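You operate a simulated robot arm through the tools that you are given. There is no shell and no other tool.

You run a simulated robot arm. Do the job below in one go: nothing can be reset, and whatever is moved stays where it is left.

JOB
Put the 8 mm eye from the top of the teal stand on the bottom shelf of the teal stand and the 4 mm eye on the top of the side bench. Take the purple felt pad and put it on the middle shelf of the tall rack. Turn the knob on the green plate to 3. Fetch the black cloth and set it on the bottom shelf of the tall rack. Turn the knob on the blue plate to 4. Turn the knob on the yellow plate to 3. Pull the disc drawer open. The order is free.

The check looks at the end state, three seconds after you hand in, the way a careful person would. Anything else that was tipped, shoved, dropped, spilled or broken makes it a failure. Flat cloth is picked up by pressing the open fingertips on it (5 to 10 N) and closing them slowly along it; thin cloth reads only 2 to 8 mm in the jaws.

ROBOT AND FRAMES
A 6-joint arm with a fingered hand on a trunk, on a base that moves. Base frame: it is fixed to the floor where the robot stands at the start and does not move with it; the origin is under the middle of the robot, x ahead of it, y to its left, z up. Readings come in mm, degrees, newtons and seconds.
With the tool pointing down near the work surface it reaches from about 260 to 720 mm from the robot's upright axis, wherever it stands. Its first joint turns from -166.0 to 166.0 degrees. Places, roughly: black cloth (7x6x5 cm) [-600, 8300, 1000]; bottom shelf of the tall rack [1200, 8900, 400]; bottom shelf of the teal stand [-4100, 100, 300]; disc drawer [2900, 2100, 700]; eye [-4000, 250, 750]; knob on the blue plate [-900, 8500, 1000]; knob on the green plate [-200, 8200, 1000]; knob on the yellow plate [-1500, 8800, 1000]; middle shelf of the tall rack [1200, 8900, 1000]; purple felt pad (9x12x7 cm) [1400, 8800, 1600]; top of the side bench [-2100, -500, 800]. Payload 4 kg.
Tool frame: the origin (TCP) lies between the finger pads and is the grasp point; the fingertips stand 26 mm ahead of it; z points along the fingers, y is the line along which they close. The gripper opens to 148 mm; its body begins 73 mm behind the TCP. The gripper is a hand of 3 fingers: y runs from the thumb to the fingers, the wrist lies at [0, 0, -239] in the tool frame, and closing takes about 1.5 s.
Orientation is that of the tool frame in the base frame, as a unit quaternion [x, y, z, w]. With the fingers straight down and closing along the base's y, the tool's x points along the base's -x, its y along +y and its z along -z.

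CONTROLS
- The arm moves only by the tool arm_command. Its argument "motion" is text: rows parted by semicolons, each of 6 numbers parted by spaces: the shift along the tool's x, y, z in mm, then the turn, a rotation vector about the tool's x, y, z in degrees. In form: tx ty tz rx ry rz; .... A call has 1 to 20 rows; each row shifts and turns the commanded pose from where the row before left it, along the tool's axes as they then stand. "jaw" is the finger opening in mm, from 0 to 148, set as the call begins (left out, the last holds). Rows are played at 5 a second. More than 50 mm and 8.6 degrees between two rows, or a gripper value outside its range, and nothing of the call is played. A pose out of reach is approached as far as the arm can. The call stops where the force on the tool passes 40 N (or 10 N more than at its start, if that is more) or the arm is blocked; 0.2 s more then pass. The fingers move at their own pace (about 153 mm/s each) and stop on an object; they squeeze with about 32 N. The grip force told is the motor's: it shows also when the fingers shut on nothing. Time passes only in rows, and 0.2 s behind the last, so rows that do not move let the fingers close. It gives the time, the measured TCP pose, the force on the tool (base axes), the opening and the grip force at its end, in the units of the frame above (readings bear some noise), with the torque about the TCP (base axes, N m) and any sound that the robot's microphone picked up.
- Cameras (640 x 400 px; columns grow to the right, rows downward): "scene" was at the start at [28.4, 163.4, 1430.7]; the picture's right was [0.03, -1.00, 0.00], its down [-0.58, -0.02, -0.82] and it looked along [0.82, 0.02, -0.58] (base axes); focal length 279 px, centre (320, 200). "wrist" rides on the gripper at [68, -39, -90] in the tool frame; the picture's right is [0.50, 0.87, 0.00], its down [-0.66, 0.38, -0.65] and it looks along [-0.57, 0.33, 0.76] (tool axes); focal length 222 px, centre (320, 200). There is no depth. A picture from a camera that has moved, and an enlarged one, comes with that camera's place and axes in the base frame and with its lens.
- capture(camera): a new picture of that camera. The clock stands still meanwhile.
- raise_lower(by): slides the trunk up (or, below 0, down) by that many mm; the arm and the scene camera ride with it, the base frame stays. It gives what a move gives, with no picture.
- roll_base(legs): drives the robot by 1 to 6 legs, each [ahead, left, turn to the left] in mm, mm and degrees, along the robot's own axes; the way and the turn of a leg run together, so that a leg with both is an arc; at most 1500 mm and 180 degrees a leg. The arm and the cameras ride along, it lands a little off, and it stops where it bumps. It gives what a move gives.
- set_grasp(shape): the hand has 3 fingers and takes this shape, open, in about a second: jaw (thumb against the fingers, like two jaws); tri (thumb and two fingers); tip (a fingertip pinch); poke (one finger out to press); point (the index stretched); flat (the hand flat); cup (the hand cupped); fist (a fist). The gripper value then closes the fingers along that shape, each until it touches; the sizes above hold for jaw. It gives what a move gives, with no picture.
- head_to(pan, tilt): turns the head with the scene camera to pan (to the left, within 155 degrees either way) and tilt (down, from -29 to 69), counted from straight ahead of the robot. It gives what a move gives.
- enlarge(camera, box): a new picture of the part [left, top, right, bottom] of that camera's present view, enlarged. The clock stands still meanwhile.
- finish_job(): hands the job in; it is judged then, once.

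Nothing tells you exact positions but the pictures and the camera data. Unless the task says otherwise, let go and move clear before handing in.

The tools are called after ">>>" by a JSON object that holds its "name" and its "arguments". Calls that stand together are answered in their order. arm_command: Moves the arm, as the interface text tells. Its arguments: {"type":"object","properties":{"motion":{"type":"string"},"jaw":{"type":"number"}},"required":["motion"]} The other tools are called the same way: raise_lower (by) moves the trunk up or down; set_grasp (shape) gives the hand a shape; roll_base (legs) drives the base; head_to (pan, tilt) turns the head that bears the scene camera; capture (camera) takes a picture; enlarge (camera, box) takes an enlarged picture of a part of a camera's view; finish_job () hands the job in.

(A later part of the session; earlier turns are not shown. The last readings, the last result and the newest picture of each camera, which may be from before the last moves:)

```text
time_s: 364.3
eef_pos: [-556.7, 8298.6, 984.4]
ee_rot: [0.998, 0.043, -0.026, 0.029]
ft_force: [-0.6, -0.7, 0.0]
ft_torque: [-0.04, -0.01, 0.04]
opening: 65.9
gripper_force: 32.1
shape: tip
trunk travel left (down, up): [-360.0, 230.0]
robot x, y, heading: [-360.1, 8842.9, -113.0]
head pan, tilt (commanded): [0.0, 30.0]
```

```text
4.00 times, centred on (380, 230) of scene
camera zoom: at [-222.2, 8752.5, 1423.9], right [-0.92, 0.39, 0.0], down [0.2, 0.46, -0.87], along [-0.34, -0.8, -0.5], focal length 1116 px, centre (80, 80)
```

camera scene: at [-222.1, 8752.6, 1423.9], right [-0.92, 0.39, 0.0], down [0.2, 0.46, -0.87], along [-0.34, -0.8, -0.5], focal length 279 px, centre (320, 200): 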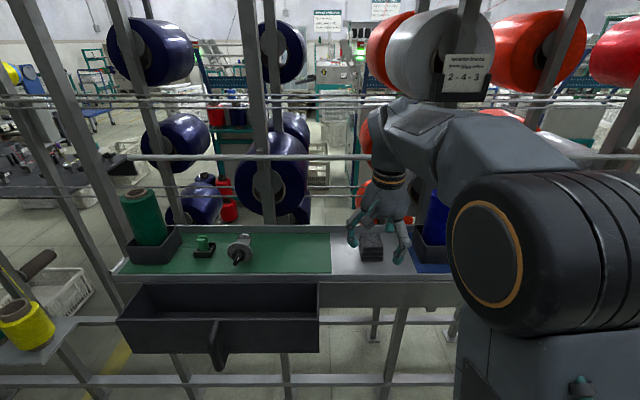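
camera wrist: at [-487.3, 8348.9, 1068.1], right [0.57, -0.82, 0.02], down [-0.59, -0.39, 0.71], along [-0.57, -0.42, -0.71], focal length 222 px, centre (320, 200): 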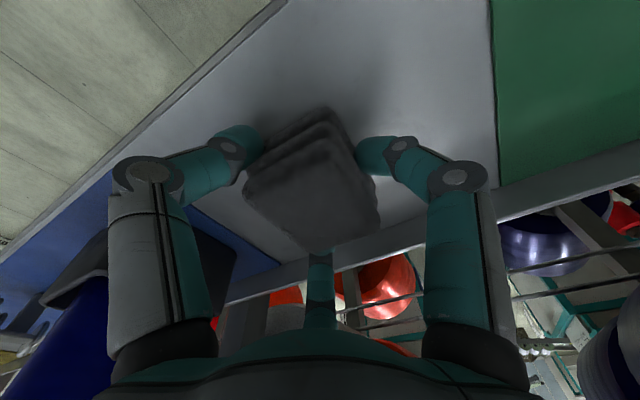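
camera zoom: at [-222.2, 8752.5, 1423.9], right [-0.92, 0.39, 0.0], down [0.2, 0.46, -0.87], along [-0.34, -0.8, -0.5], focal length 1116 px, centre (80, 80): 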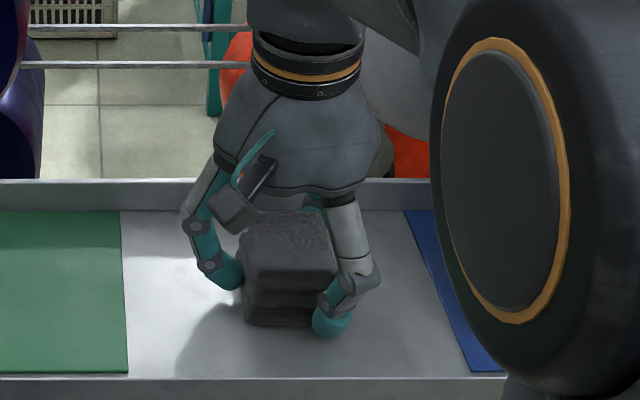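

It's gripped firmly. I'll lift it straight up.

>>> {"name": "arm_command", "arguments": {"motion": "0 0 -10 0 0 0; 0 0 -20 0 0 0; 0 0 -25 0 0 0; 0 0 -25 0 0 0; 0 0 0 0 0 0", "jaw": 0}}

>>> {"name": "capture", "arguments": {"camera": "wrist"}}

>>> {"name": "enlarge", "arguments": {"camera": "scene", "box": [300, 130, 460, 280]}}

```text
time_s: 365.5
eef_pos: [-551.3, 8303.6, 1064.0]
ee_rot: [0.998, 0.043, -0.025, 0.029]
ft_force: [-0.2, -0.2, -0.6]
ft_torque: [0.0, 0.0, 0.0]
opening: 65.6
gripper_force: 32.4
shape: tip
trunk travel left (down, up): [-360.0, 230.0]
robot x, y, heading: [-358.6, 8843.2, -113.1]
head pan, tilt (commanded): [0.0, 30.0]
```

```text
taken
camera wrist: at [-483.3, 8353.7, 1147.8], right [0.57, -0.82, 0.02], down [-0.59, -0.39, 0.71], along [-0.57, -0.42, -0.71], focal length 222 px, centre (320, 200)
```

wrist: 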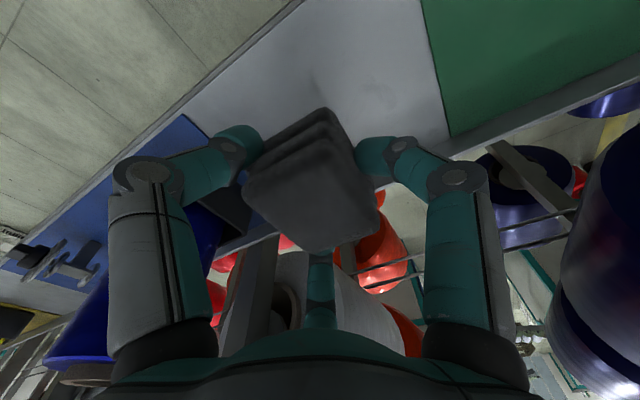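

```text
2.67 times, centred on (380, 205) of scene
camera zoom: at [-222.1, 8752.5, 1423.9], right [-0.92, 0.39, 0.0], down [0.2, 0.46, -0.87], along [-0.34, -0.8, -0.5], focal length 744 px, centre (160, 187)
```

zoom: 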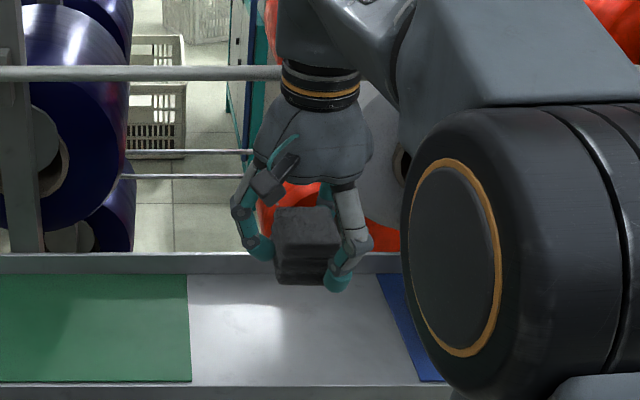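

The cloth is in the hand. I'll back out with the base, pull the hand in closer, and turn toward the rack.

>>> {"name": "roll_base", "arguments": {"legs": [[-300, 0, 0]]}}

>>> {"name": "arm_command", "arguments": {"motion": "18 -31 0 0 0 0; 18 -31 0 0 0 0; 18 -31 0 0 0 0; 18 -31 0 0 0 0; 0 0 0 0 0 0", "jaw": 0}}

>>> {"name": "capture", "arguments": {"camera": "scene"}}

```text
time_s: 367.6
eef_pos: [-433.6, 8580.7, 1064.2]
ee_rot: [0.998, 0.042, -0.026, 0.028]
ft_force: [0.0, 0.1, -1.0]
ft_torque: [0.02, 0.02, -0.04]
opening: 65.7
gripper_force: 32.0
shape: tip
trunk travel left (down, up): [-360.0, 230.0]
robot x, y, heading: [-237.2, 9121.0, -113.7]
head pan, tilt (commanded): [0.0, 30.0]
```

```text
time_s: 368.8
eef_pos: [-372.9, 8710.5, 1050.9]
ee_rot: [0.998, 0.043, -0.027, 0.029]
ft_force: [-0.8, 0.1, -0.6]
ft_torque: [-0.01, -0.01, -0.05]
opening: 65.4
gripper_force: 32.3
shape: tip
trunk travel left (down, up): [-360.0, 230.0]
robot x, y, heading: [-240.5, 9123.7, -113.2]
head pan, tilt (commanded): [0.0, 30.0]
```

```text
taken
camera scene: at [-103.2, 9029.8, 1423.9], right [-0.92, 0.4, 0.0], down [0.2, 0.46, -0.87], along [-0.34, -0.8, -0.5], focal length 279 px, centre (320, 200)
```

scene: 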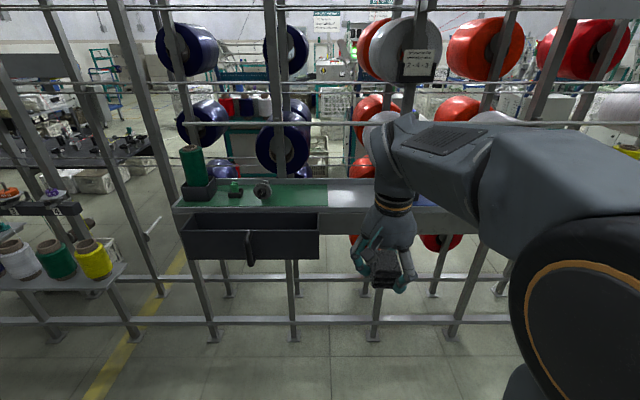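

>>> {"name": "roll_base", "arguments": {"legs": [[0, 0, 180], [-314, 0, 0], [0, -800, 0], [0, -778, 0]]}}

>>> {"name": "capture", "arguments": {"camera": "scene"}}

```text
time_s: 385.8
eef_pos: [1194.7, 8590.3, 1051.9]
ee_rot: [-0.032, 0.999, 0.03, 0.027]
ft_force: [0.0, 0.2, -0.3]
ft_torque: [0.01, -0.04, -0.03]
opening: 64.7
gripper_force: 31.8
shape: tip
trunk travel left (down, up): [-360.0, 230.0]
robot x, y, heading: [1052.7, 8183.3, 65.4]
head pan, tilt (commanded): [0.0, 30.0]
```

```text
taken
camera scene: at [918.5, 8276.8, 1423.9], right [0.91, -0.42, 0.0], down [-0.21, -0.45, -0.87], along [0.36, 0.79, -0.5], focal length 279 px, centre (320, 200)
```

scene: 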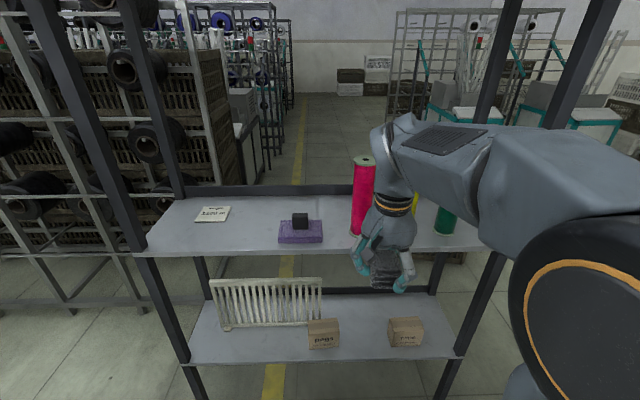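

I'm in front of the rack with the cloth. I'll straighten the heading, lower the trunk and the hand to the level between the bottom and middle shelves, and check the free spot between the two boxes.

>>> {"name": "roll_base", "arguments": {"legs": [[0, 0, 1.6]]}}

>>> {"name": "raise_lower", "arguments": {"by": -350}}

>>> {"name": "capture", "arguments": {"camera": "scene"}}

>>> {"name": "arm_command", "arguments": {"motion": "0 0 40 0 0 0; 0 0 40 0 0 0; 0 0 40 0 0 0; 0 0 40 0 0 0; 0 0 0 0 0 0", "jaw": 0}}

>>> {"name": "capture", "arguments": {"camera": "scene"}}

```text
time_s: 386.6
eef_pos: [1182.7, 8594.2, 1051.5]
ee_rot: [-0.046, 0.998, 0.029, 0.025]
ft_force: [1.3, 0.3, -1.2]
ft_torque: [0.03, -0.01, -0.05]
opening: 64.6
gripper_force: 32.0
shape: tip
trunk travel left (down, up): [-360.0, 230.0]
robot x, y, heading: [1053.4, 8181.0, 67.0]
head pan, tilt (commanded): [0.0, 30.0]
```

```text
time_s: 390.0
eef_pos: [1183.0, 8594.1, 702.2]
ee_rot: [-0.046, 0.998, 0.029, 0.026]
ft_force: [-0.1, -0.3, 0.0]
ft_torque: [-0.02, 0.02, -0.01]
opening: 64.7
gripper_force: 31.7
shape: tip
trunk travel left (down, up): [-10.0, 580.0]
robot x, y, heading: [1051.1, 8185.2, 67.2]
head pan, tilt (commanded): [0.0, 30.0]
```

```text
taken
camera scene: at [916.0, 8273.0, 1073.9], right [0.92, -0.39, 0.0], down [-0.19, -0.46, -0.87], along [0.34, 0.8, -0.5], focal length 279 px, centre (320, 200)
```

scene: 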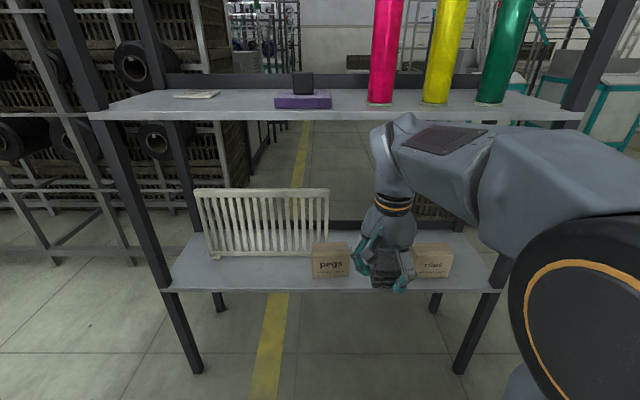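

```text
time_s: 391.2
eef_pos: [1191.7, 8604.3, 541.3]
ee_rot: [-0.046, 0.998, 0.029, 0.026]
ft_force: [0.3, 0.2, -1.0]
ft_torque: [0.0, -0.04, 0.02]
opening: 64.2
gripper_force: 32.1
shape: tip
trunk travel left (down, up): [-10.0, 580.0]
robot x, y, heading: [1049.6, 8181.7, 67.2]
head pan, tilt (commanded): [0.0, 30.0]
```

```text
taken
camera scene: at [916.0, 8273.0, 1073.9], right [0.92, -0.39, 0.0], down [-0.19, -0.46, -0.87], along [0.34, 0.8, -0.5], focal length 279 px, centre (320, 200)
```

scene: 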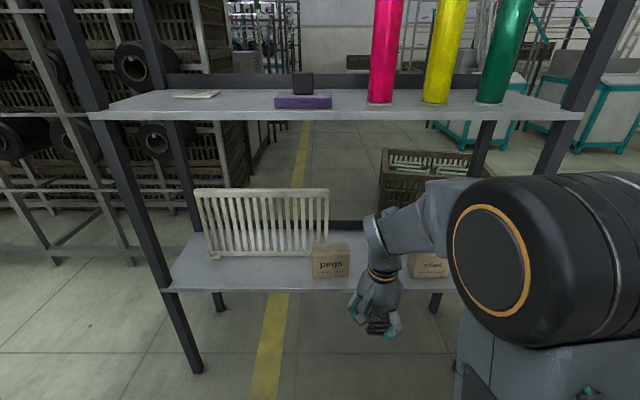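

>>> {"name": "enlarge", "arguments": {"camera": "scene", "box": [280, 220, 480, 345]}}

>>> {"name": "capture", "arguments": {"camera": "wrist"}}

```text
3.20 times, centred on (380, 282) of scene
camera zoom: at [916.0, 8273.0, 1073.9], right [0.92, -0.39, 0.0], down [-0.19, -0.46, -0.87], along [0.34, 0.8, -0.5], focal length 893 px, centre (128, -64)
```

zoom: 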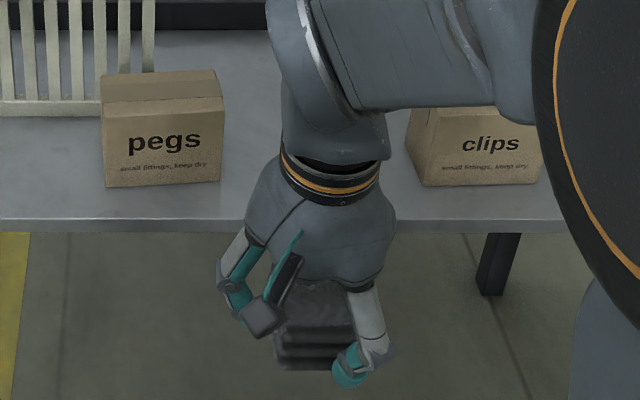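

```text
taken
camera wrist: at [1123.6, 8554.0, 625.7], right [-0.58, 0.82, 0.02], down [0.58, 0.4, 0.71], along [0.57, 0.42, -0.71], focal length 222 px, centre (320, 200)
```

wrist: 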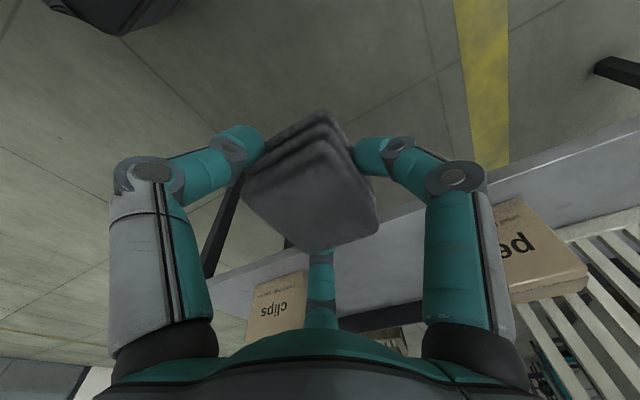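

The spot between the "pegs" and "clips" boxes is about 190 mm wide. I'll line up with it and move in at a safe height.

>>> {"name": "roll_base", "arguments": {"legs": [[110, -59, 0]]}}

>>> {"name": "capture", "arguments": {"camera": "scene"}}

>>> {"name": "capture", "arguments": {"camera": "wrist"}}

```text
time_s: 392.4
eef_pos: [1287.9, 8683.1, 542.4]
ee_rot: [-0.047, 0.998, 0.029, 0.025]
ft_force: [0.4, 0.1, -0.3]
ft_torque: [-0.04, 0.02, -0.03]
opening: 64.3
gripper_force: 31.8
shape: tip
trunk travel left (down, up): [-10.0, 580.0]
robot x, y, heading: [1148.8, 8264.7, 67.2]
head pan, tilt (commanded): [0.0, 30.0]
```

```text
taken
camera scene: at [1013.2, 8351.9, 1073.9], right [0.92, -0.39, 0.0], down [-0.19, -0.46, -0.87], along [0.34, 0.8, -0.5], focal length 279 px, centre (320, 200)
```

scene: 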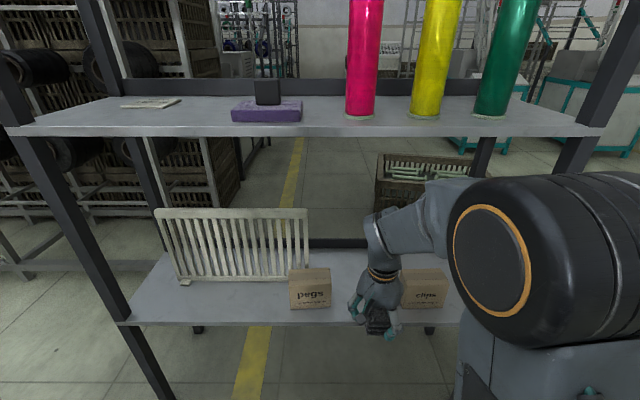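

```text
taken
camera wrist: at [1220.3, 8633.2, 626.1], right [-0.58, 0.81, 0.02], down [0.58, 0.4, 0.71], along [0.57, 0.42, -0.71], focal length 222 px, centre (320, 200)
```

wrist: 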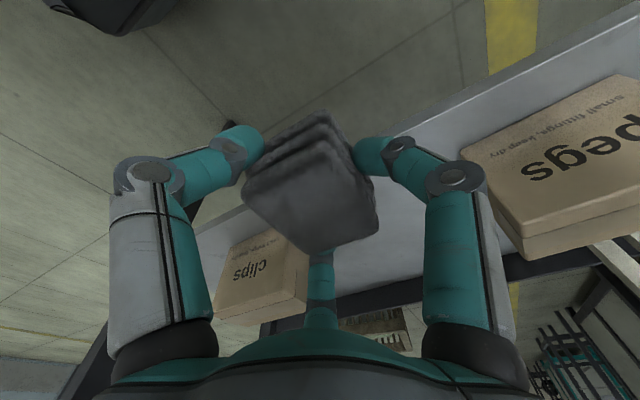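

>>> {"name": "arm_command", "arguments": {"motion": "-17 31.6 2.7 0 0 0; -17 31.6 2.7 0 0 0; -17 31.6 2.7 0 0 0; 0 0 0 0 0 0", "jaw": 0}}

>>> {"name": "capture", "arguments": {"camera": "wrist"}}

>>> {"name": "capture", "arguments": {"camera": "scene"}}

```text
time_s: 393.4
eef_pos: [1330.9, 8781.9, 542.2]
ee_rot: [-0.047, 0.998, 0.029, 0.026]
ft_force: [0.6, -0.2, -0.2]
ft_torque: [0.01, 0.01, -0.02]
opening: 64.3
gripper_force: 31.9
shape: tip
trunk travel left (down, up): [-10.0, 580.0]
robot x, y, heading: [1148.7, 8263.6, 67.1]
head pan, tilt (commanded): [0.0, 30.0]
```

```text
taken
camera wrist: at [1263.1, 8731.4, 626.5], right [-0.58, 0.81, 0.02], down [0.58, 0.4, 0.71], along [0.57, 0.42, -0.71], focal length 222 px, centre (320, 200)
```

wrist: 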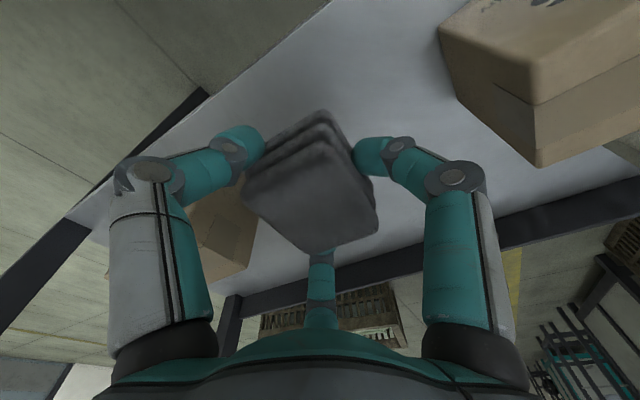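

```text
taken
camera scene: at [1013.2, 8351.8, 1073.9], right [0.92, -0.39, 0.0], down [-0.19, -0.46, -0.87], along [0.34, 0.8, -0.5], focal length 279 px, centre (320, 200)
```

scene: 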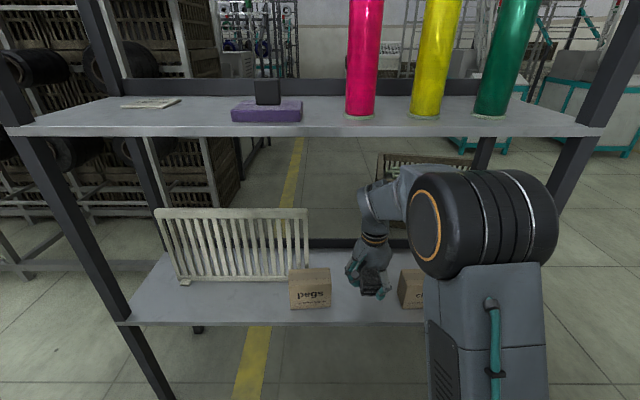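

>>> {"name": "arm_command", "arguments": {"motion": "0 0 16 0 0 0; 0 0 16 0 0 0; 0 0 14 0 0 0; 0 0 0 0 0 0", "jaw": 0}}

>>> {"name": "enlarge", "arguments": {"camera": "scene", "box": [280, 220, 480, 345]}}

```text
time_s: 394.4
eef_pos: [1331.6, 8786.3, 495.5]
ee_rot: [-0.047, 0.998, 0.029, 0.026]
ft_force: [-0.3, 0.1, -1.1]
ft_torque: [0.05, 0.0, -0.03]
opening: 64.0
gripper_force: 31.9
shape: tip
trunk travel left (down, up): [-10.0, 580.0]
robot x, y, heading: [1145.9, 8263.9, 67.2]
head pan, tilt (commanded): [0.0, 30.0]
```

```text
3.20 times, centred on (380, 282) of scene
camera zoom: at [1013.2, 8351.9, 1073.9], right [0.92, -0.39, 0.0], down [-0.19, -0.46, -0.87], along [0.34, 0.8, -0.5], focal length 893 px, centre (128, -64)
```

zoom: 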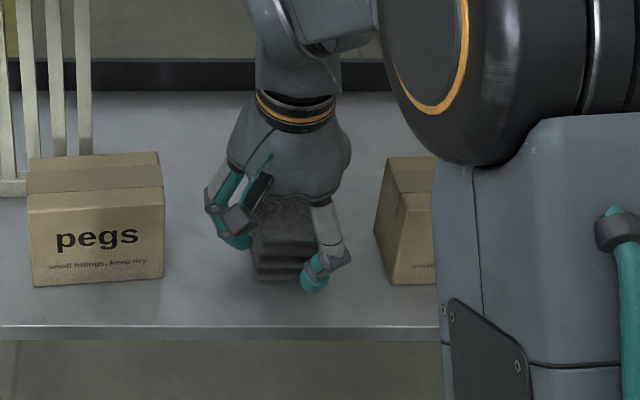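

>>> {"name": "arm_command", "arguments": {"motion": "0 0 5 0 0 0; 0 0 4 0 0 0; 0 0 0 0 0 0", "jaw": 0}}

>>> {"name": "arm_command", "arguments": {"motion": "0 0 3 0 0 0; 0 0 0 0 0 0", "jaw": 0}}

>>> {"name": "arm_command", "arguments": {"motion": "0 0 2 0 0 0; 0 0 0 0 0 0", "jaw": 0}}

```text
time_s: 395.2
eef_pos: [1332.9, 8786.2, 486.2]
ee_rot: [-0.046, 0.998, 0.029, 0.026]
ft_force: [-0.7, -0.4, -0.2]
ft_torque: [0.0, 0.0, 0.0]
opening: 64.1
gripper_force: 32.0
shape: tip
trunk travel left (down, up): [-10.0, 580.0]
robot x, y, heading: [1148.0, 8259.4, 67.2]
head pan, tilt (commanded): [0.0, 30.0]
```

```text
time_s: 395.8
eef_pos: [1333.8, 8787.2, 483.7]
ee_rot: [-0.047, 0.998, 0.029, 0.026]
ft_force: [0.0, 0.1, 0.8]
ft_torque: [-0.03, -0.01, -0.07]
opening: 64.2
gripper_force: 32.2
shape: tip
trunk travel left (down, up): [-10.0, 580.0]
robot x, y, heading: [1148.4, 8261.8, 67.6]
head pan, tilt (commanded): [0.0, 30.0]
```

```text
time_s: 396.4
eef_pos: [1333.5, 8787.1, 482.1]
ee_rot: [-0.047, 0.998, 0.029, 0.026]
ft_force: [-2.0, -2.0, 8.8]
ft_torque: [-0.44, -0.02, -0.12]
opening: 64.3
gripper_force: 32.2
shape: tip
trunk travel left (down, up): [-10.0, 580.0]
robot x, y, heading: [1148.6, 8263.7, 67.1]
head pan, tilt (commanded): [0.0, 30.0]
```

The cloth touches the shelf. I'll open the hand, rise straight up, and withdraw.

>>> {"name": "arm_command", "arguments": {"motion": "0 0 0 0 0 0; 0 0 0 0 0 0; 0 0 0 0 0 0; 0 0 0 0 0 0", "jaw": 92}}

>>> {"name": "arm_command", "arguments": {"motion": "0 0 -20 0 0 0; 0 0 -25 0 0 0; 0 0 -25 0 0 0; 0 0 -10 0 0 0; 0 0 0 0 0 0", "jaw": 92}}

>>> {"name": "enlarge", "arguments": {"camera": "scene", "box": [280, 220, 480, 345]}}

>>> {"name": "capture", "arguments": {"camera": "wrist"}}

```text
time_s: 397.4
eef_pos: [1333.3, 8786.6, 480.6]
ee_rot: [-0.047, 0.998, 0.029, 0.026]
ft_force: [-0.2, -0.6, 0.3]
ft_torque: [0.0, 0.02, -0.01]
opening: 91.4
gripper_force: 0.2
shape: tip
trunk travel left (down, up): [-10.0, 580.0]
robot x, y, heading: [1148.6, 8260.1, 67.3]
head pan, tilt (commanded): [0.0, 30.0]
```

```text
time_s: 398.6
eef_pos: [1330.2, 8782.3, 562.0]
ee_rot: [-0.047, 0.998, 0.029, 0.026]
ft_force: [0.2, -0.4, 0.3]
ft_torque: [-0.01, -0.04, -0.02]
opening: 91.6
gripper_force: 0.0
shape: tip
trunk travel left (down, up): [-10.0, 580.0]
robot x, y, heading: [1150.0, 8261.2, 67.2]
head pan, tilt (commanded): [0.0, 30.0]
```

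```text
3.20 times, centred on (380, 282) of scene
camera zoom: at [1013.2, 8351.9, 1073.9], right [0.92, -0.39, 0.0], down [-0.19, -0.46, -0.87], along [0.34, 0.8, -0.5], focal length 893 px, centre (128, -64)
```

zoom: 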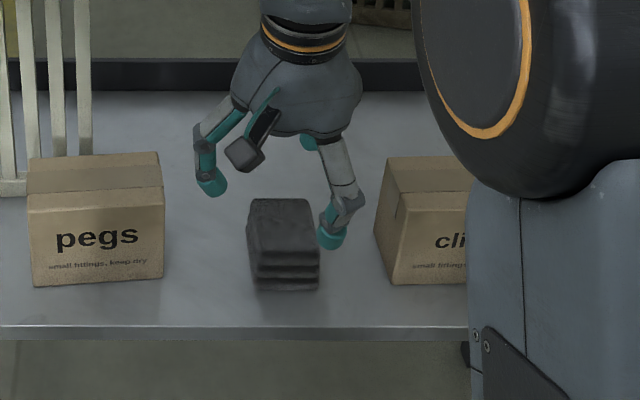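

```text
taken
camera wrist: at [1262.0, 8731.5, 646.1], right [-0.58, 0.81, 0.02], down [0.58, 0.4, 0.71], along [0.57, 0.42, -0.71], focal length 222 px, centre (320, 200)
```

wrist: 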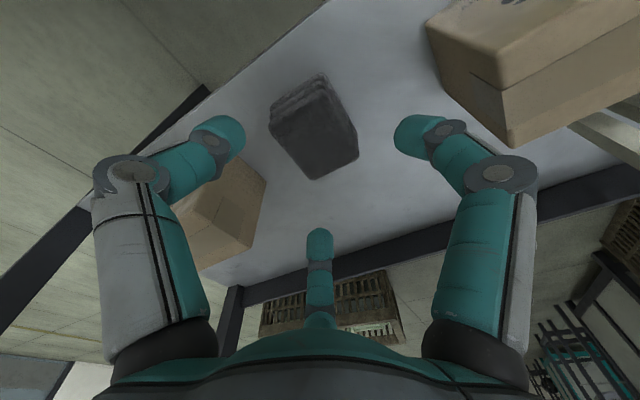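

The cloth sits on the bottom shelf between the boxes. I'll withdraw, raise the trunk, and pull the arm in for the drive to the teal stand.

>>> {"name": "roll_base", "arguments": {"legs": [[-230, 0, 0]]}}

>>> {"name": "arm_command", "arguments": {"motion": "20.5 -38 -10 0 0 0; 20.5 -38 -20 0 0 0; 20.5 -38 -20 0 0 0; 0 0 0 0 0 0", "jaw": 60}}

>>> {"name": "raise_lower", "arguments": {"by": 370}}

>>> {"name": "capture", "arguments": {"camera": "scene"}}

```text
time_s: 400.4
eef_pos: [1241.1, 8571.7, 561.6]
ee_rot: [-0.047, 0.998, 0.029, 0.026]
ft_force: [0.0, -0.5, 1.1]
ft_torque: [-0.02, 0.01, -0.03]
opening: 91.4
gripper_force: 0.0
shape: tip
trunk travel left (down, up): [-10.0, 580.0]
robot x, y, heading: [1056.1, 8049.1, 67.1]
head pan, tilt (commanded): [0.0, 30.0]
```

```text
time_s: 401.4
eef_pos: [1189.2, 8449.5, 602.6]
ee_rot: [-0.047, 0.998, 0.029, 0.026]
ft_force: [0.2, -0.4, -0.4]
ft_torque: [0.0, 0.01, 0.04]
opening: 60.3
gripper_force: 0.0
shape: tip
trunk travel left (down, up): [-10.0, 580.0]
robot x, y, heading: [1066.4, 8053.3, 67.3]
head pan, tilt (commanded): [0.0, 30.0]
```

```text
time_s: 404.9
eef_pos: [1189.2, 8448.7, 973.1]
ee_rot: [-0.047, 0.998, 0.028, 0.026]
ft_force: [-0.5, 0.4, 0.5]
ft_torque: [0.05, 0.03, -0.01]
opening: 60.2
gripper_force: 0.1
shape: tip
trunk travel left (down, up): [-380.0, 210.0]
robot x, y, heading: [1061.2, 8049.4, 67.0]
head pan, tilt (commanded): [0.0, 30.0]
```

```text
taken
camera scene: at [924.6, 8141.6, 1443.8], right [0.92, -0.39, 0.0], down [-0.19, -0.46, -0.87], along [0.34, 0.8, -0.5], focal length 279 px, centre (320, 200)
```

scene: 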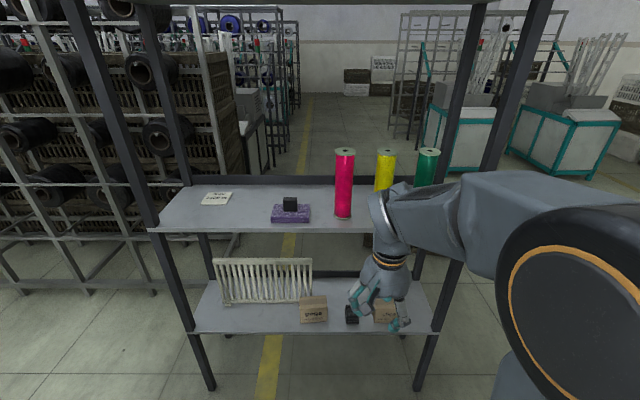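

Both rack items are in place. Now I drive back around the end of the creel.

>>> {"name": "roll_base", "arguments": {"legs": [[150, -930, 0], [60, -735, 0], [0, 0, -157]]}}

>>> {"name": "head_to", "arguments": {"pan": 0, "tilt": 20}}

>>> {"name": "capture", "arguments": {"camera": "scene"}}

```text
time_s: 420.0
eef_pos: [2697.7, 7172.5, 971.6]
ee_rot: [0.974, 0.225, -0.02, 0.033]
ft_force: [-0.3, -0.7, -0.5]
ft_torque: [-0.01, 0.01, -0.01]
opening: 60.2
gripper_force: 0.0
shape: tip
trunk travel left (down, up): [-380.0, 210.0]
robot x, y, heading: [2676.3, 7587.2, -92.1]
head pan, tilt (commanded): [0.0, 30.0]
```

```text
time_s: 420.7
eef_pos: [2698.7, 7171.8, 973.4]
ee_rot: [0.973, 0.226, -0.02, 0.033]
ft_force: [-0.5, -0.8, -0.5]
ft_torque: [0.0, -0.01, -0.01]
opening: 60.3
gripper_force: 0.1
shape: tip
trunk travel left (down, up): [-380.0, 210.0]
robot x, y, heading: [2677.4, 7590.1, -92.0]
head pan, tilt (commanded): [0.0, 20.0]
```

```text
taken
camera scene: at [2836.8, 7549.6, 1459.9], right [-1.0, 0.04, 0.0], down [0.01, 0.34, -0.94], along [-0.03, -0.94, -0.34], focal length 279 px, centre (320, 200)
```

scene: 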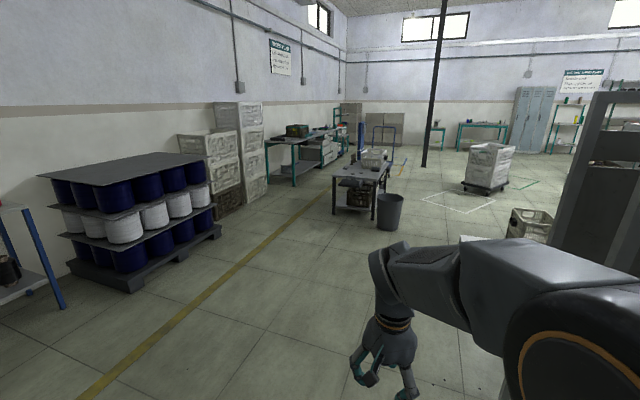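

>>> {"name": "roll_base", "arguments": {"legs": [[0, 0, 2], [1440, 0, 0], [0, 0, -90]]}}

>>> {"name": "head_to", "arguments": {"pan": 0, "tilt": 30}}

>>> {"name": "capture", "arguments": {"camera": "scene"}}

```text
time_s: 432.0
eef_pos: [2258.6, 6125.1, 972.3]
ee_rot: [0.856, -0.516, -0.038, 0.011]
ft_force: [0.1, 0.6, 0.0]
ft_torque: [-0.01, -0.04, 0.02]
opening: 60.3
gripper_force: 0.2
shape: tip
trunk travel left (down, up): [-380.0, 210.0]
robot x, y, heading: [2674.3, 6159.2, 179.6]
head pan, tilt (commanded): [0.0, 20.0]
```

```text
time_s: 432.8
eef_pos: [2258.2, 6124.8, 972.2]
ee_rot: [0.855, -0.516, -0.037, 0.011]
ft_force: [-0.3, 0.0, 0.2]
ft_torque: [0.01, -0.03, 0.01]
opening: 60.5
gripper_force: 0.1
shape: tip
trunk travel left (down, up): [-380.0, 210.0]
robot x, y, heading: [2672.4, 6160.9, 179.8]
head pan, tilt (commanded): [0.0, 30.0]
```

```text
taken
camera scene: at [2643.3, 5997.5, 1443.9], right [0.01, 1.0, 0.0], down [0.5, 0.0, -0.87], along [-0.87, 0.01, -0.5], focal length 279 px, centre (320, 200)
```

scene: 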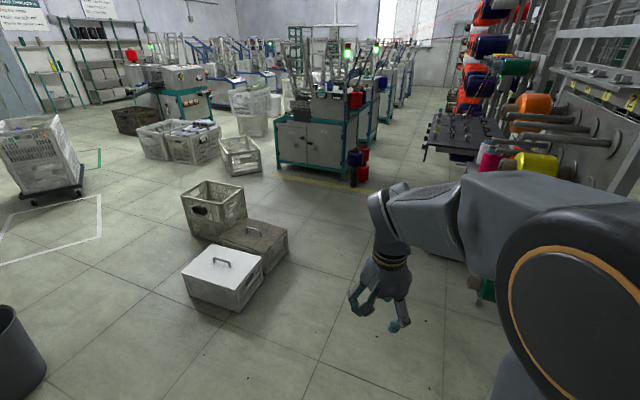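

>>> {"name": "roll_base", "arguments": {"legs": [[950, 0, 0], [948, 0, 0], [774, 560, 0]]}}

>>> {"name": "capture", "arguments": {"camera": "scene"}}

```text
time_s: 446.9
eef_pos: [-421.1, 5580.3, 971.9]
ee_rot: [0.854, -0.519, -0.038, 0.009]
ft_force: [-0.2, 0.2, -0.7]
ft_torque: [0.01, 0.01, -0.02]
opening: 60.4
gripper_force: 0.0
shape: tip
trunk travel left (down, up): [-380.0, 210.0]
robot x, y, heading: [-2.4, 5609.7, 179.1]
head pan, tilt (commanded): [0.0, 30.0]
```

```text
taken
camera scene: at [-37.4, 5449.9, 1443.9], right [0.01, 1.0, 0.0], down [0.5, -0.01, -0.87], along [-0.87, 0.01, -0.5], focal length 279 px, centre (320, 200)
```

scene: 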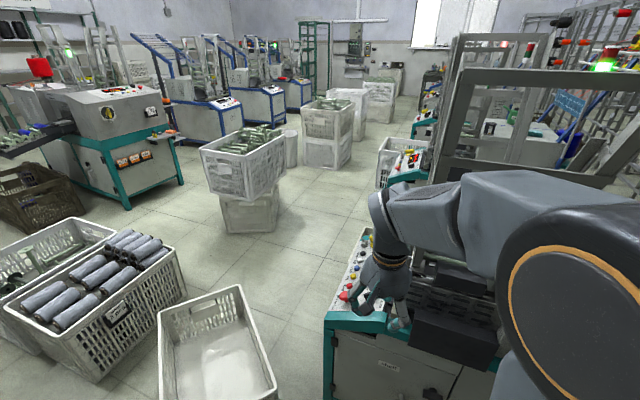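

>>> {"name": "roll_base", "arguments": {"legs": [[0, 750, 0], [-450, 550, 0], [-420, 920, 0]]}}

>>> {"name": "head_to", "arguments": {"pan": 60, "tilt": 25}}

>>> {"name": "capture", "arguments": {"camera": "scene"}}

```text
time_s: 459.2
eef_pos: [411.6, 3357.4, 972.5]
ee_rot: [0.851, -0.524, -0.037, 0.01]
ft_force: [-0.4, -0.6, -0.4]
ft_torque: [0.0, 0.01, 0.01]
opening: 60.7
gripper_force: 0.2
shape: tip
trunk travel left (down, up): [-380.0, 210.0]
robot x, y, heading: [826.8, 3383.2, 178.6]
head pan, tilt (commanded): [0.0, 30.0]
```

```text
time_s: 460.5
eef_pos: [411.3, 3357.6, 971.3]
ee_rot: [0.851, -0.523, -0.038, 0.01]
ft_force: [-0.1, 0.2, 0.0]
ft_torque: [0.04, -0.01, 0.0]
opening: 60.4
gripper_force: 0.0
shape: tip
trunk travel left (down, up): [-380.0, 210.0]
robot x, y, heading: [827.6, 3383.2, 178.7]
head pan, tilt (commanded): [60.0, 25.0]
```

```text
taken
camera scene: at [836.7, 3141.9, 1451.8], right [-0.85, 0.52, 0.0], down [0.22, 0.36, -0.91], along [-0.47, -0.77, -0.42], focal length 279 px, centre (320, 200)
```

scene: 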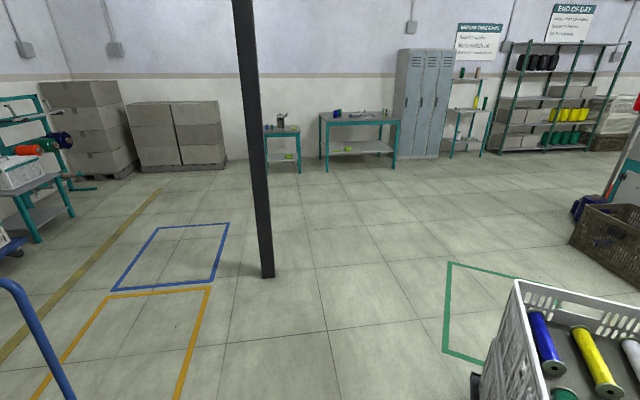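

>>> {"name": "roll_base", "arguments": {"legs": [[0, 1230, 1.3], [1400, 0, 0], [1350, 500, 0], [1300, 350, 0]]}}

>>> {"name": "head_to", "arguments": {"pan": 40, "tilt": 20}}

>>> {"name": "capture", "arguments": {"camera": "scene"}}

```text
time_s: 486.4
eef_pos: [-3652.8, 1281.3, 973.2]
ee_rot: [0.857, -0.514, -0.038, 0.01]
ft_force: [-0.7, 1.3, -0.1]
ft_torque: [0.02, 0.01, 0.01]
opening: 60.3
gripper_force: 0.0
shape: tip
trunk travel left (down, up): [-380.0, 210.0]
robot x, y, heading: [-3236.5, 1319.5, 179.7]
head pan, tilt (commanded): [60.0, 25.0]
```

```text
time_s: 487.2
eef_pos: [-3651.6, 1281.9, 971.5]
ee_rot: [0.857, -0.513, -0.037, 0.01]
ft_force: [-0.3, 0.5, -0.4]
ft_torque: [0.03, 0.02, 0.03]
opening: 60.4
gripper_force: 0.0
shape: tip
trunk travel left (down, up): [-380.0, 210.0]
robot x, y, heading: [-3232.4, 1320.5, 180.0]
head pan, tilt (commanded): [40.0, 20.0]
```

```text
taken
camera scene: at [-3246.3, 1096.9, 1459.9], right [-0.64, 0.77, 0.0], down [0.26, 0.22, -0.94], along [-0.72, -0.6, -0.34], focal length 279 px, centre (320, 200)
```

scene: 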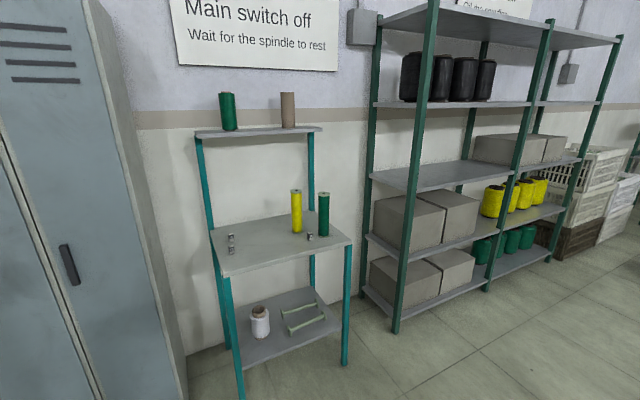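

The teal stand is ahead: a work surface with yellow and green tubes and some small metal parts, and a bottom shelf below. I'll zoom in on the small parts.

>>> {"name": "enlarge", "arguments": {"camera": "scene", "box": [200, 200, 360, 300]}}

>>> {"name": "enlarge", "arguments": {"camera": "scene", "box": [212, 222, 260, 252]}}

>>> {"name": "enlarge", "arguments": {"camera": "scene", "box": [290, 220, 338, 250]}}

```text
4.00 times, centred on (280, 250) of scene
camera zoom: at [-3246.3, 1096.9, 1459.9], right [-0.64, 0.77, 0.0], down [0.26, 0.22, -0.94], along [-0.72, -0.6, -0.34], focal length 1116 px, centre (480, 0)
```

zoom: 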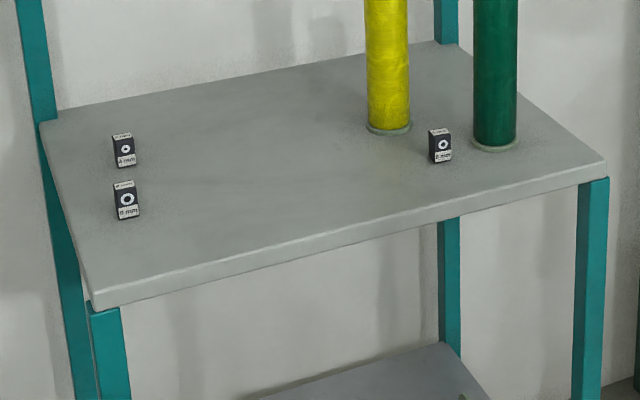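

```text
13.33 times, centred on (236, 237) of scene
camera zoom: at [-3246.3, 1096.9, 1459.9], right [-0.64, 0.77, 0.0], down [0.26, 0.22, -0.94], along [-0.72, -0.6, -0.34], focal length 3720 px, centre (1440, -293)
```

zoom: 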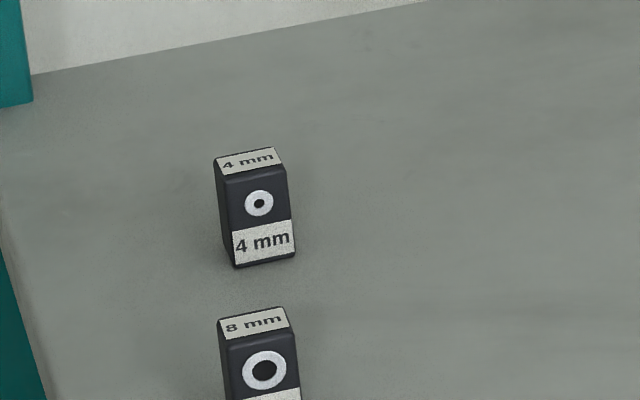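

```text
13.33 times, centred on (314, 235) of scene
camera zoom: at [-3246.3, 1096.9, 1459.9], right [-0.64, 0.77, 0.0], down [0.26, 0.22, -0.94], along [-0.72, -0.6, -0.34], focal length 3720 px, centre (400, -267)
```

zoom: 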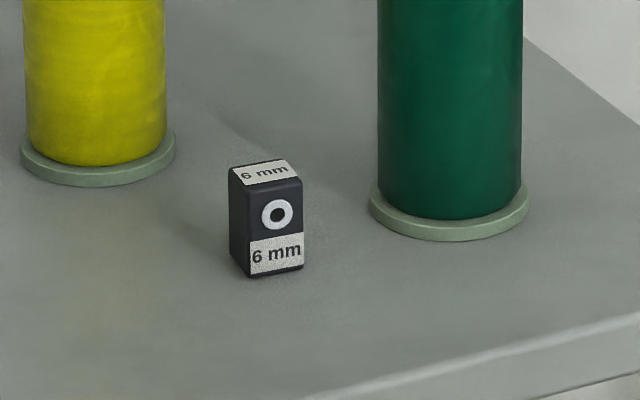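

Three eyes stand there: 4 mm and 8 mm at the left (4 mm behind), 6 mm at the right. I'll turn to face the stand and come closer.

>>> {"name": "roll_base", "arguments": {"legs": [[0, 0, 64], [550, -40, 0]]}}

>>> {"name": "raise_lower", "arguments": {"by": 100}}

>>> {"name": "head_to", "arguments": {"pan": 0, "tilt": 35}}

>>> {"name": "capture", "arguments": {"camera": "scene"}}

```text
time_s: 493.2
eef_pos: [-3666.0, 453.0, 973.0]
ee_rot: [0.999, 0.018, -0.026, 0.028]
ft_force: [-0.9, -0.1, -0.8]
ft_torque: [0.01, -0.03, 0.03]
opening: 60.4
gripper_force: 0.0
shape: tip
trunk travel left (down, up): [-380.0, 210.0]
robot x, y, heading: [-3510.9, 839.9, -116.5]
head pan, tilt (commanded): [40.0, 20.0]
```

```text
time_s: 494.5
eef_pos: [-3665.4, 452.6, 1072.0]
ee_rot: [0.999, 0.017, -0.027, 0.028]
ft_force: [0.0, -0.1, 0.5]
ft_torque: [0.01, 0.04, -0.01]
opening: 60.2
gripper_force: 0.0
shape: tip
trunk travel left (down, up): [-480.0, 110.0]
robot x, y, heading: [-3512.7, 840.8, -116.0]
head pan, tilt (commanded): [40.0, 20.0]
```

```text
time_s: 495.6
eef_pos: [-3665.7, 452.6, 1072.5]
ee_rot: [0.999, 0.018, -0.026, 0.028]
ft_force: [0.1, 0.6, 0.8]
ft_torque: [0.01, -0.01, 0.01]
opening: 60.6
gripper_force: 0.1
shape: tip
trunk travel left (down, up): [-480.0, 110.0]
robot x, y, heading: [-3514.3, 841.0, -116.2]
head pan, tilt (commanded): [0.0, 35.0]
```

```text
taken
camera scene: at [-3381.6, 745.0, 1536.1], right [-0.9, 0.44, 0.0], down [0.25, 0.51, -0.82], along [-0.36, -0.74, -0.57], focal length 279 px, centre (320, 200)
```

scene: 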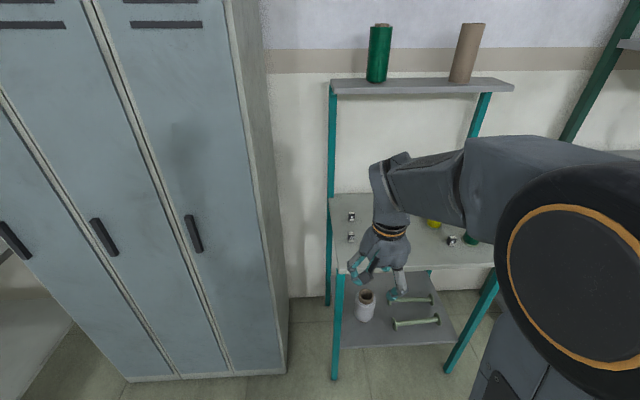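

>>> {"name": "enlarge", "arguments": {"camera": "scene", "box": [330, 200, 378, 250]}}

>>> {"name": "raise_lower", "arguments": {"by": -200}}

>>> {"name": "capture", "arguments": {"camera": "scene"}}

```text
8.00 times, centred on (354, 225) of scene
camera zoom: at [-3381.6, 745.0, 1536.1], right [-0.9, 0.44, 0.0], down [0.25, 0.51, -0.82], along [-0.36, -0.74, -0.57], focal length 2232 px, centre (48, 0)
```

zoom: 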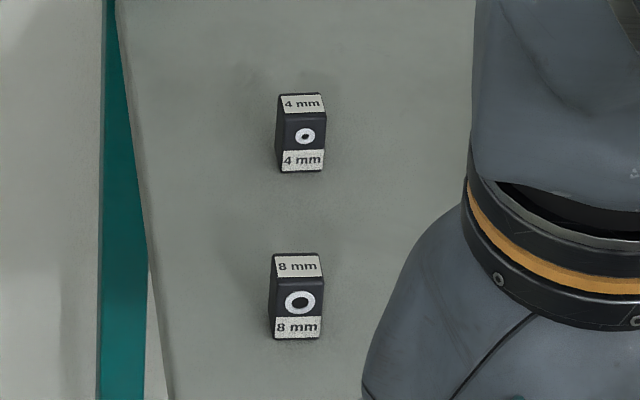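

```text
time_s: 497.8
eef_pos: [-3665.3, 453.4, 872.4]
ee_rot: [0.999, 0.018, -0.026, 0.028]
ft_force: [-0.1, 0.2, 0.5]
ft_torque: [0.01, 0.0, -0.01]
opening: 60.3
gripper_force: 0.0
shape: tip
trunk travel left (down, up): [-280.0, 310.0]
robot x, y, heading: [-3516.2, 840.6, -116.1]
head pan, tilt (commanded): [0.0, 35.0]
```

```text
taken
camera scene: at [-3381.6, 745.1, 1336.1], right [-0.9, 0.44, 0.0], down [0.25, 0.51, -0.82], along [-0.36, -0.73, -0.57], focal length 279 px, centre (320, 200)
```

scene: 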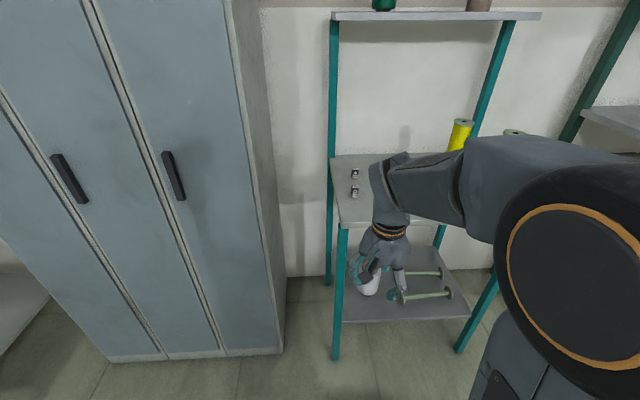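

>>> {"name": "enlarge", "arguments": {"camera": "scene", "box": [330, 155, 378, 205]}}

>>> {"name": "enlarge", "arguments": {"camera": "scene", "box": [300, 130, 500, 255]}}

```text
8.00 times, centred on (354, 180) of scene
camera zoom: at [-3381.6, 745.1, 1336.1], right [-0.9, 0.44, 0.0], down [0.25, 0.51, -0.82], along [-0.36, -0.73, -0.57], focal length 2232 px, centre (48, 360)
```

zoom: 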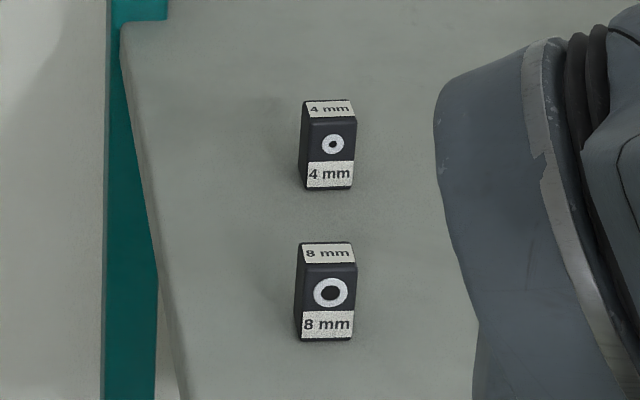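

```text
3.20 times, centred on (400, 192) of scene
camera zoom: at [-3381.6, 745.1, 1336.1], right [-0.9, 0.44, 0.0], down [0.25, 0.51, -0.82], along [-0.36, -0.73, -0.57], focal length 893 px, centre (64, 224)
```

zoom: 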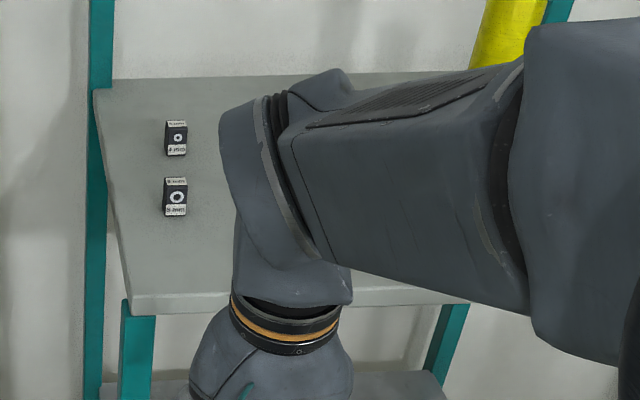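

Triangulation gives the table top at z ≈ 819, the 8 mm eye at about (−3819, 112) and the 4 mm eye at about (−3885, 8). I'll raise the hand, come closer, and turn the thumb toward me for a good grip on the small blocks.

>>> {"name": "raise_lower", "arguments": {"by": 130}}

>>> {"name": "roll_base", "arguments": {"legs": [[220, 0, 0]]}}

>>> {"name": "arm_command", "arguments": {"motion": "0 0 0 0 0 7; 0 0 0 0 0 7; 0 0 0 0 0 7; 0 0 0 0 0 7; 0 0 0 0 0 0", "jaw": 60}}

>>> {"name": "capture", "arguments": {"camera": "scene"}}

>>> {"name": "capture", "arguments": {"camera": "wrist"}}

```text
time_s: 499.4
eef_pos: [-3664.4, 453.1, 1002.5]
ee_rot: [0.999, 0.017, -0.027, 0.028]
ft_force: [-0.4, -0.4, 0.5]
ft_torque: [0.03, -0.03, -0.01]
opening: 60.2
gripper_force: 0.0
shape: tip
trunk travel left (down, up): [-410.0, 180.0]
robot x, y, heading: [-3516.4, 842.8, -116.1]
head pan, tilt (commanded): [0.0, 35.0]
```

```text
time_s: 501.0
eef_pos: [-3761.5, 253.5, 1002.0]
ee_rot: [0.999, 0.018, -0.026, 0.028]
ft_force: [-0.5, -0.2, 1.0]
ft_torque: [-0.02, -0.02, -0.02]
opening: 60.2
gripper_force: 0.0
shape: tip
trunk travel left (down, up): [-410.0, 180.0]
robot x, y, heading: [-3610.5, 647.2, -116.1]
head pan, tilt (commanded): [0.0, 35.0]
```

```text
time_s: 502.2
eef_pos: [-3761.7, 254.9, 1003.3]
ee_rot: [0.974, -0.225, -0.02, 0.034]
ft_force: [0.0, -0.2, -0.9]
ft_torque: [0.02, 0.01, 0.0]
opening: 60.3
gripper_force: 0.1
shape: tip
trunk travel left (down, up): [-410.0, 180.0]
robot x, y, heading: [-3613.2, 644.9, -116.1]
head pan, tilt (commanded): [0.0, 35.0]
```

```text
taken
camera scene: at [-3478.7, 547.6, 1466.1], right [-0.9, 0.44, 0.0], down [0.25, 0.51, -0.82], along [-0.36, -0.74, -0.57], focal length 279 px, centre (320, 200)
```

scene: 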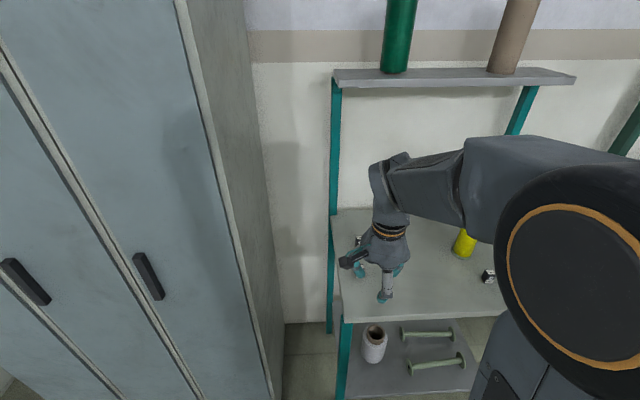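

```text
taken
camera wrist: at [-3679.0, 265.2, 1087.6], right [0.07, -1.0, 0.05], down [-0.72, -0.01, 0.69], along [-0.69, -0.09, -0.72], focal length 222 px, centre (320, 200)
```

wrist: 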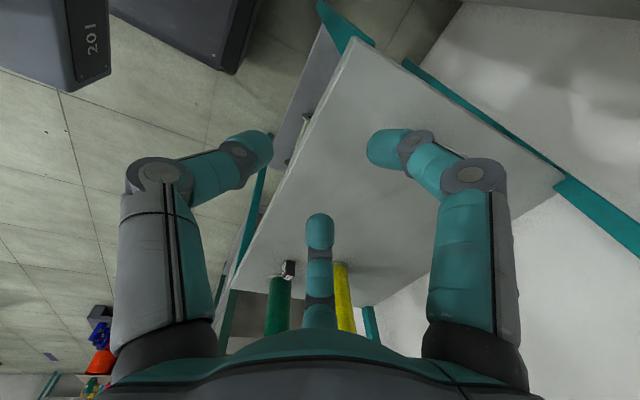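

>>> {"name": "arm_command", "arguments": {"motion": "2.9 38.3 2.8 0 0 0; 2.9 38.3 2.8 0 0 0; 2.9 38.3 2.8 0 0 0; 2.9 38.3 2.8 0 0 0; 0 0 25 0 0 0; 0 0 25 0 0 0; 0 0 0 0 0 0", "jaw": 60}}

>>> {"name": "capture", "arguments": {"camera": "wrist"}}

>>> {"name": "capture", "arguments": {"camera": "scene"}}

```text
time_s: 503.8
eef_pos: [-3820.7, 108.7, 952.6]
ee_rot: [0.974, -0.224, -0.02, 0.034]
ft_force: [-0.5, 1.0, 0.1]
ft_torque: [-0.03, -0.01, -0.01]
opening: 60.2
gripper_force: 0.0
shape: tip
trunk travel left (down, up): [-410.0, 180.0]
robot x, y, heading: [-3612.7, 641.8, -116.2]
head pan, tilt (commanded): [0.0, 35.0]
```

```text
taken
camera wrist: at [-3738.4, 119.1, 1038.2], right [0.07, -1.0, 0.05], down [-0.72, -0.01, 0.69], along [-0.69, -0.09, -0.72], focal length 222 px, centre (320, 200)
```

wrist: 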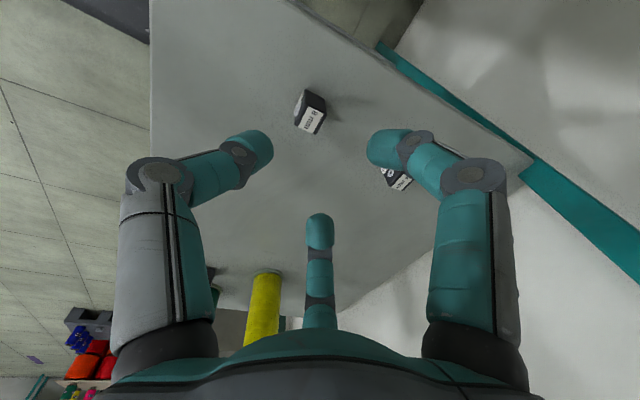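

```text
taken
camera scene: at [-3478.7, 547.4, 1466.1], right [-0.9, 0.44, 0.0], down [0.25, 0.52, -0.82], along [-0.36, -0.74, -0.57], focal length 279 px, centre (320, 200)
```

scene: 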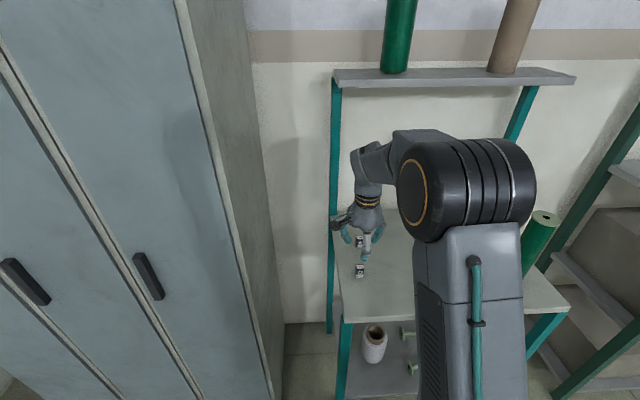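

>>> {"name": "enlarge", "arguments": {"camera": "wrist", "box": [270, 70, 430, 200]}}

>>> {"name": "enlarge", "arguments": {"camera": "scene", "box": [330, 200, 410, 290]}}

```text
3.08 times, centred on (350, 135) of wrist
camera zoom: at [-3738.4, 119.1, 1038.2], right [0.07, -1.0, 0.05], down [-0.72, -0.01, 0.69], along [-0.69, -0.09, -0.72], focal length 684 px, centre (228, 400)
```

zoom: 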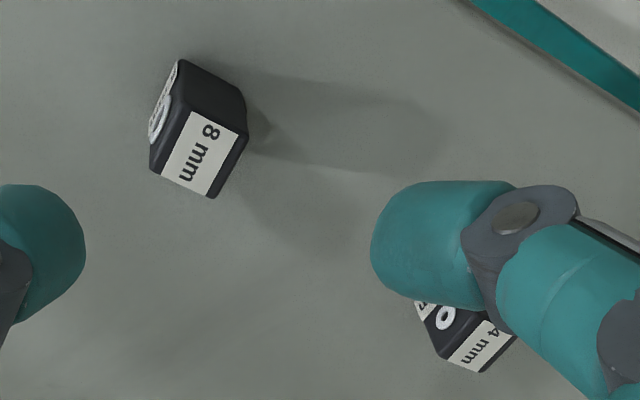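

```text
4.44 times, centred on (370, 245) of scene
camera zoom: at [-3478.7, 547.4, 1466.1], right [-0.9, 0.44, 0.0], down [0.25, 0.52, -0.82], along [-0.36, -0.74, -0.57], focal length 1240 px, centre (98, 0)
```

zoom: 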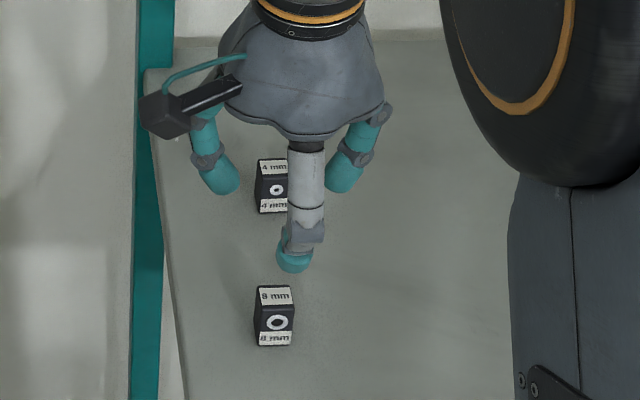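

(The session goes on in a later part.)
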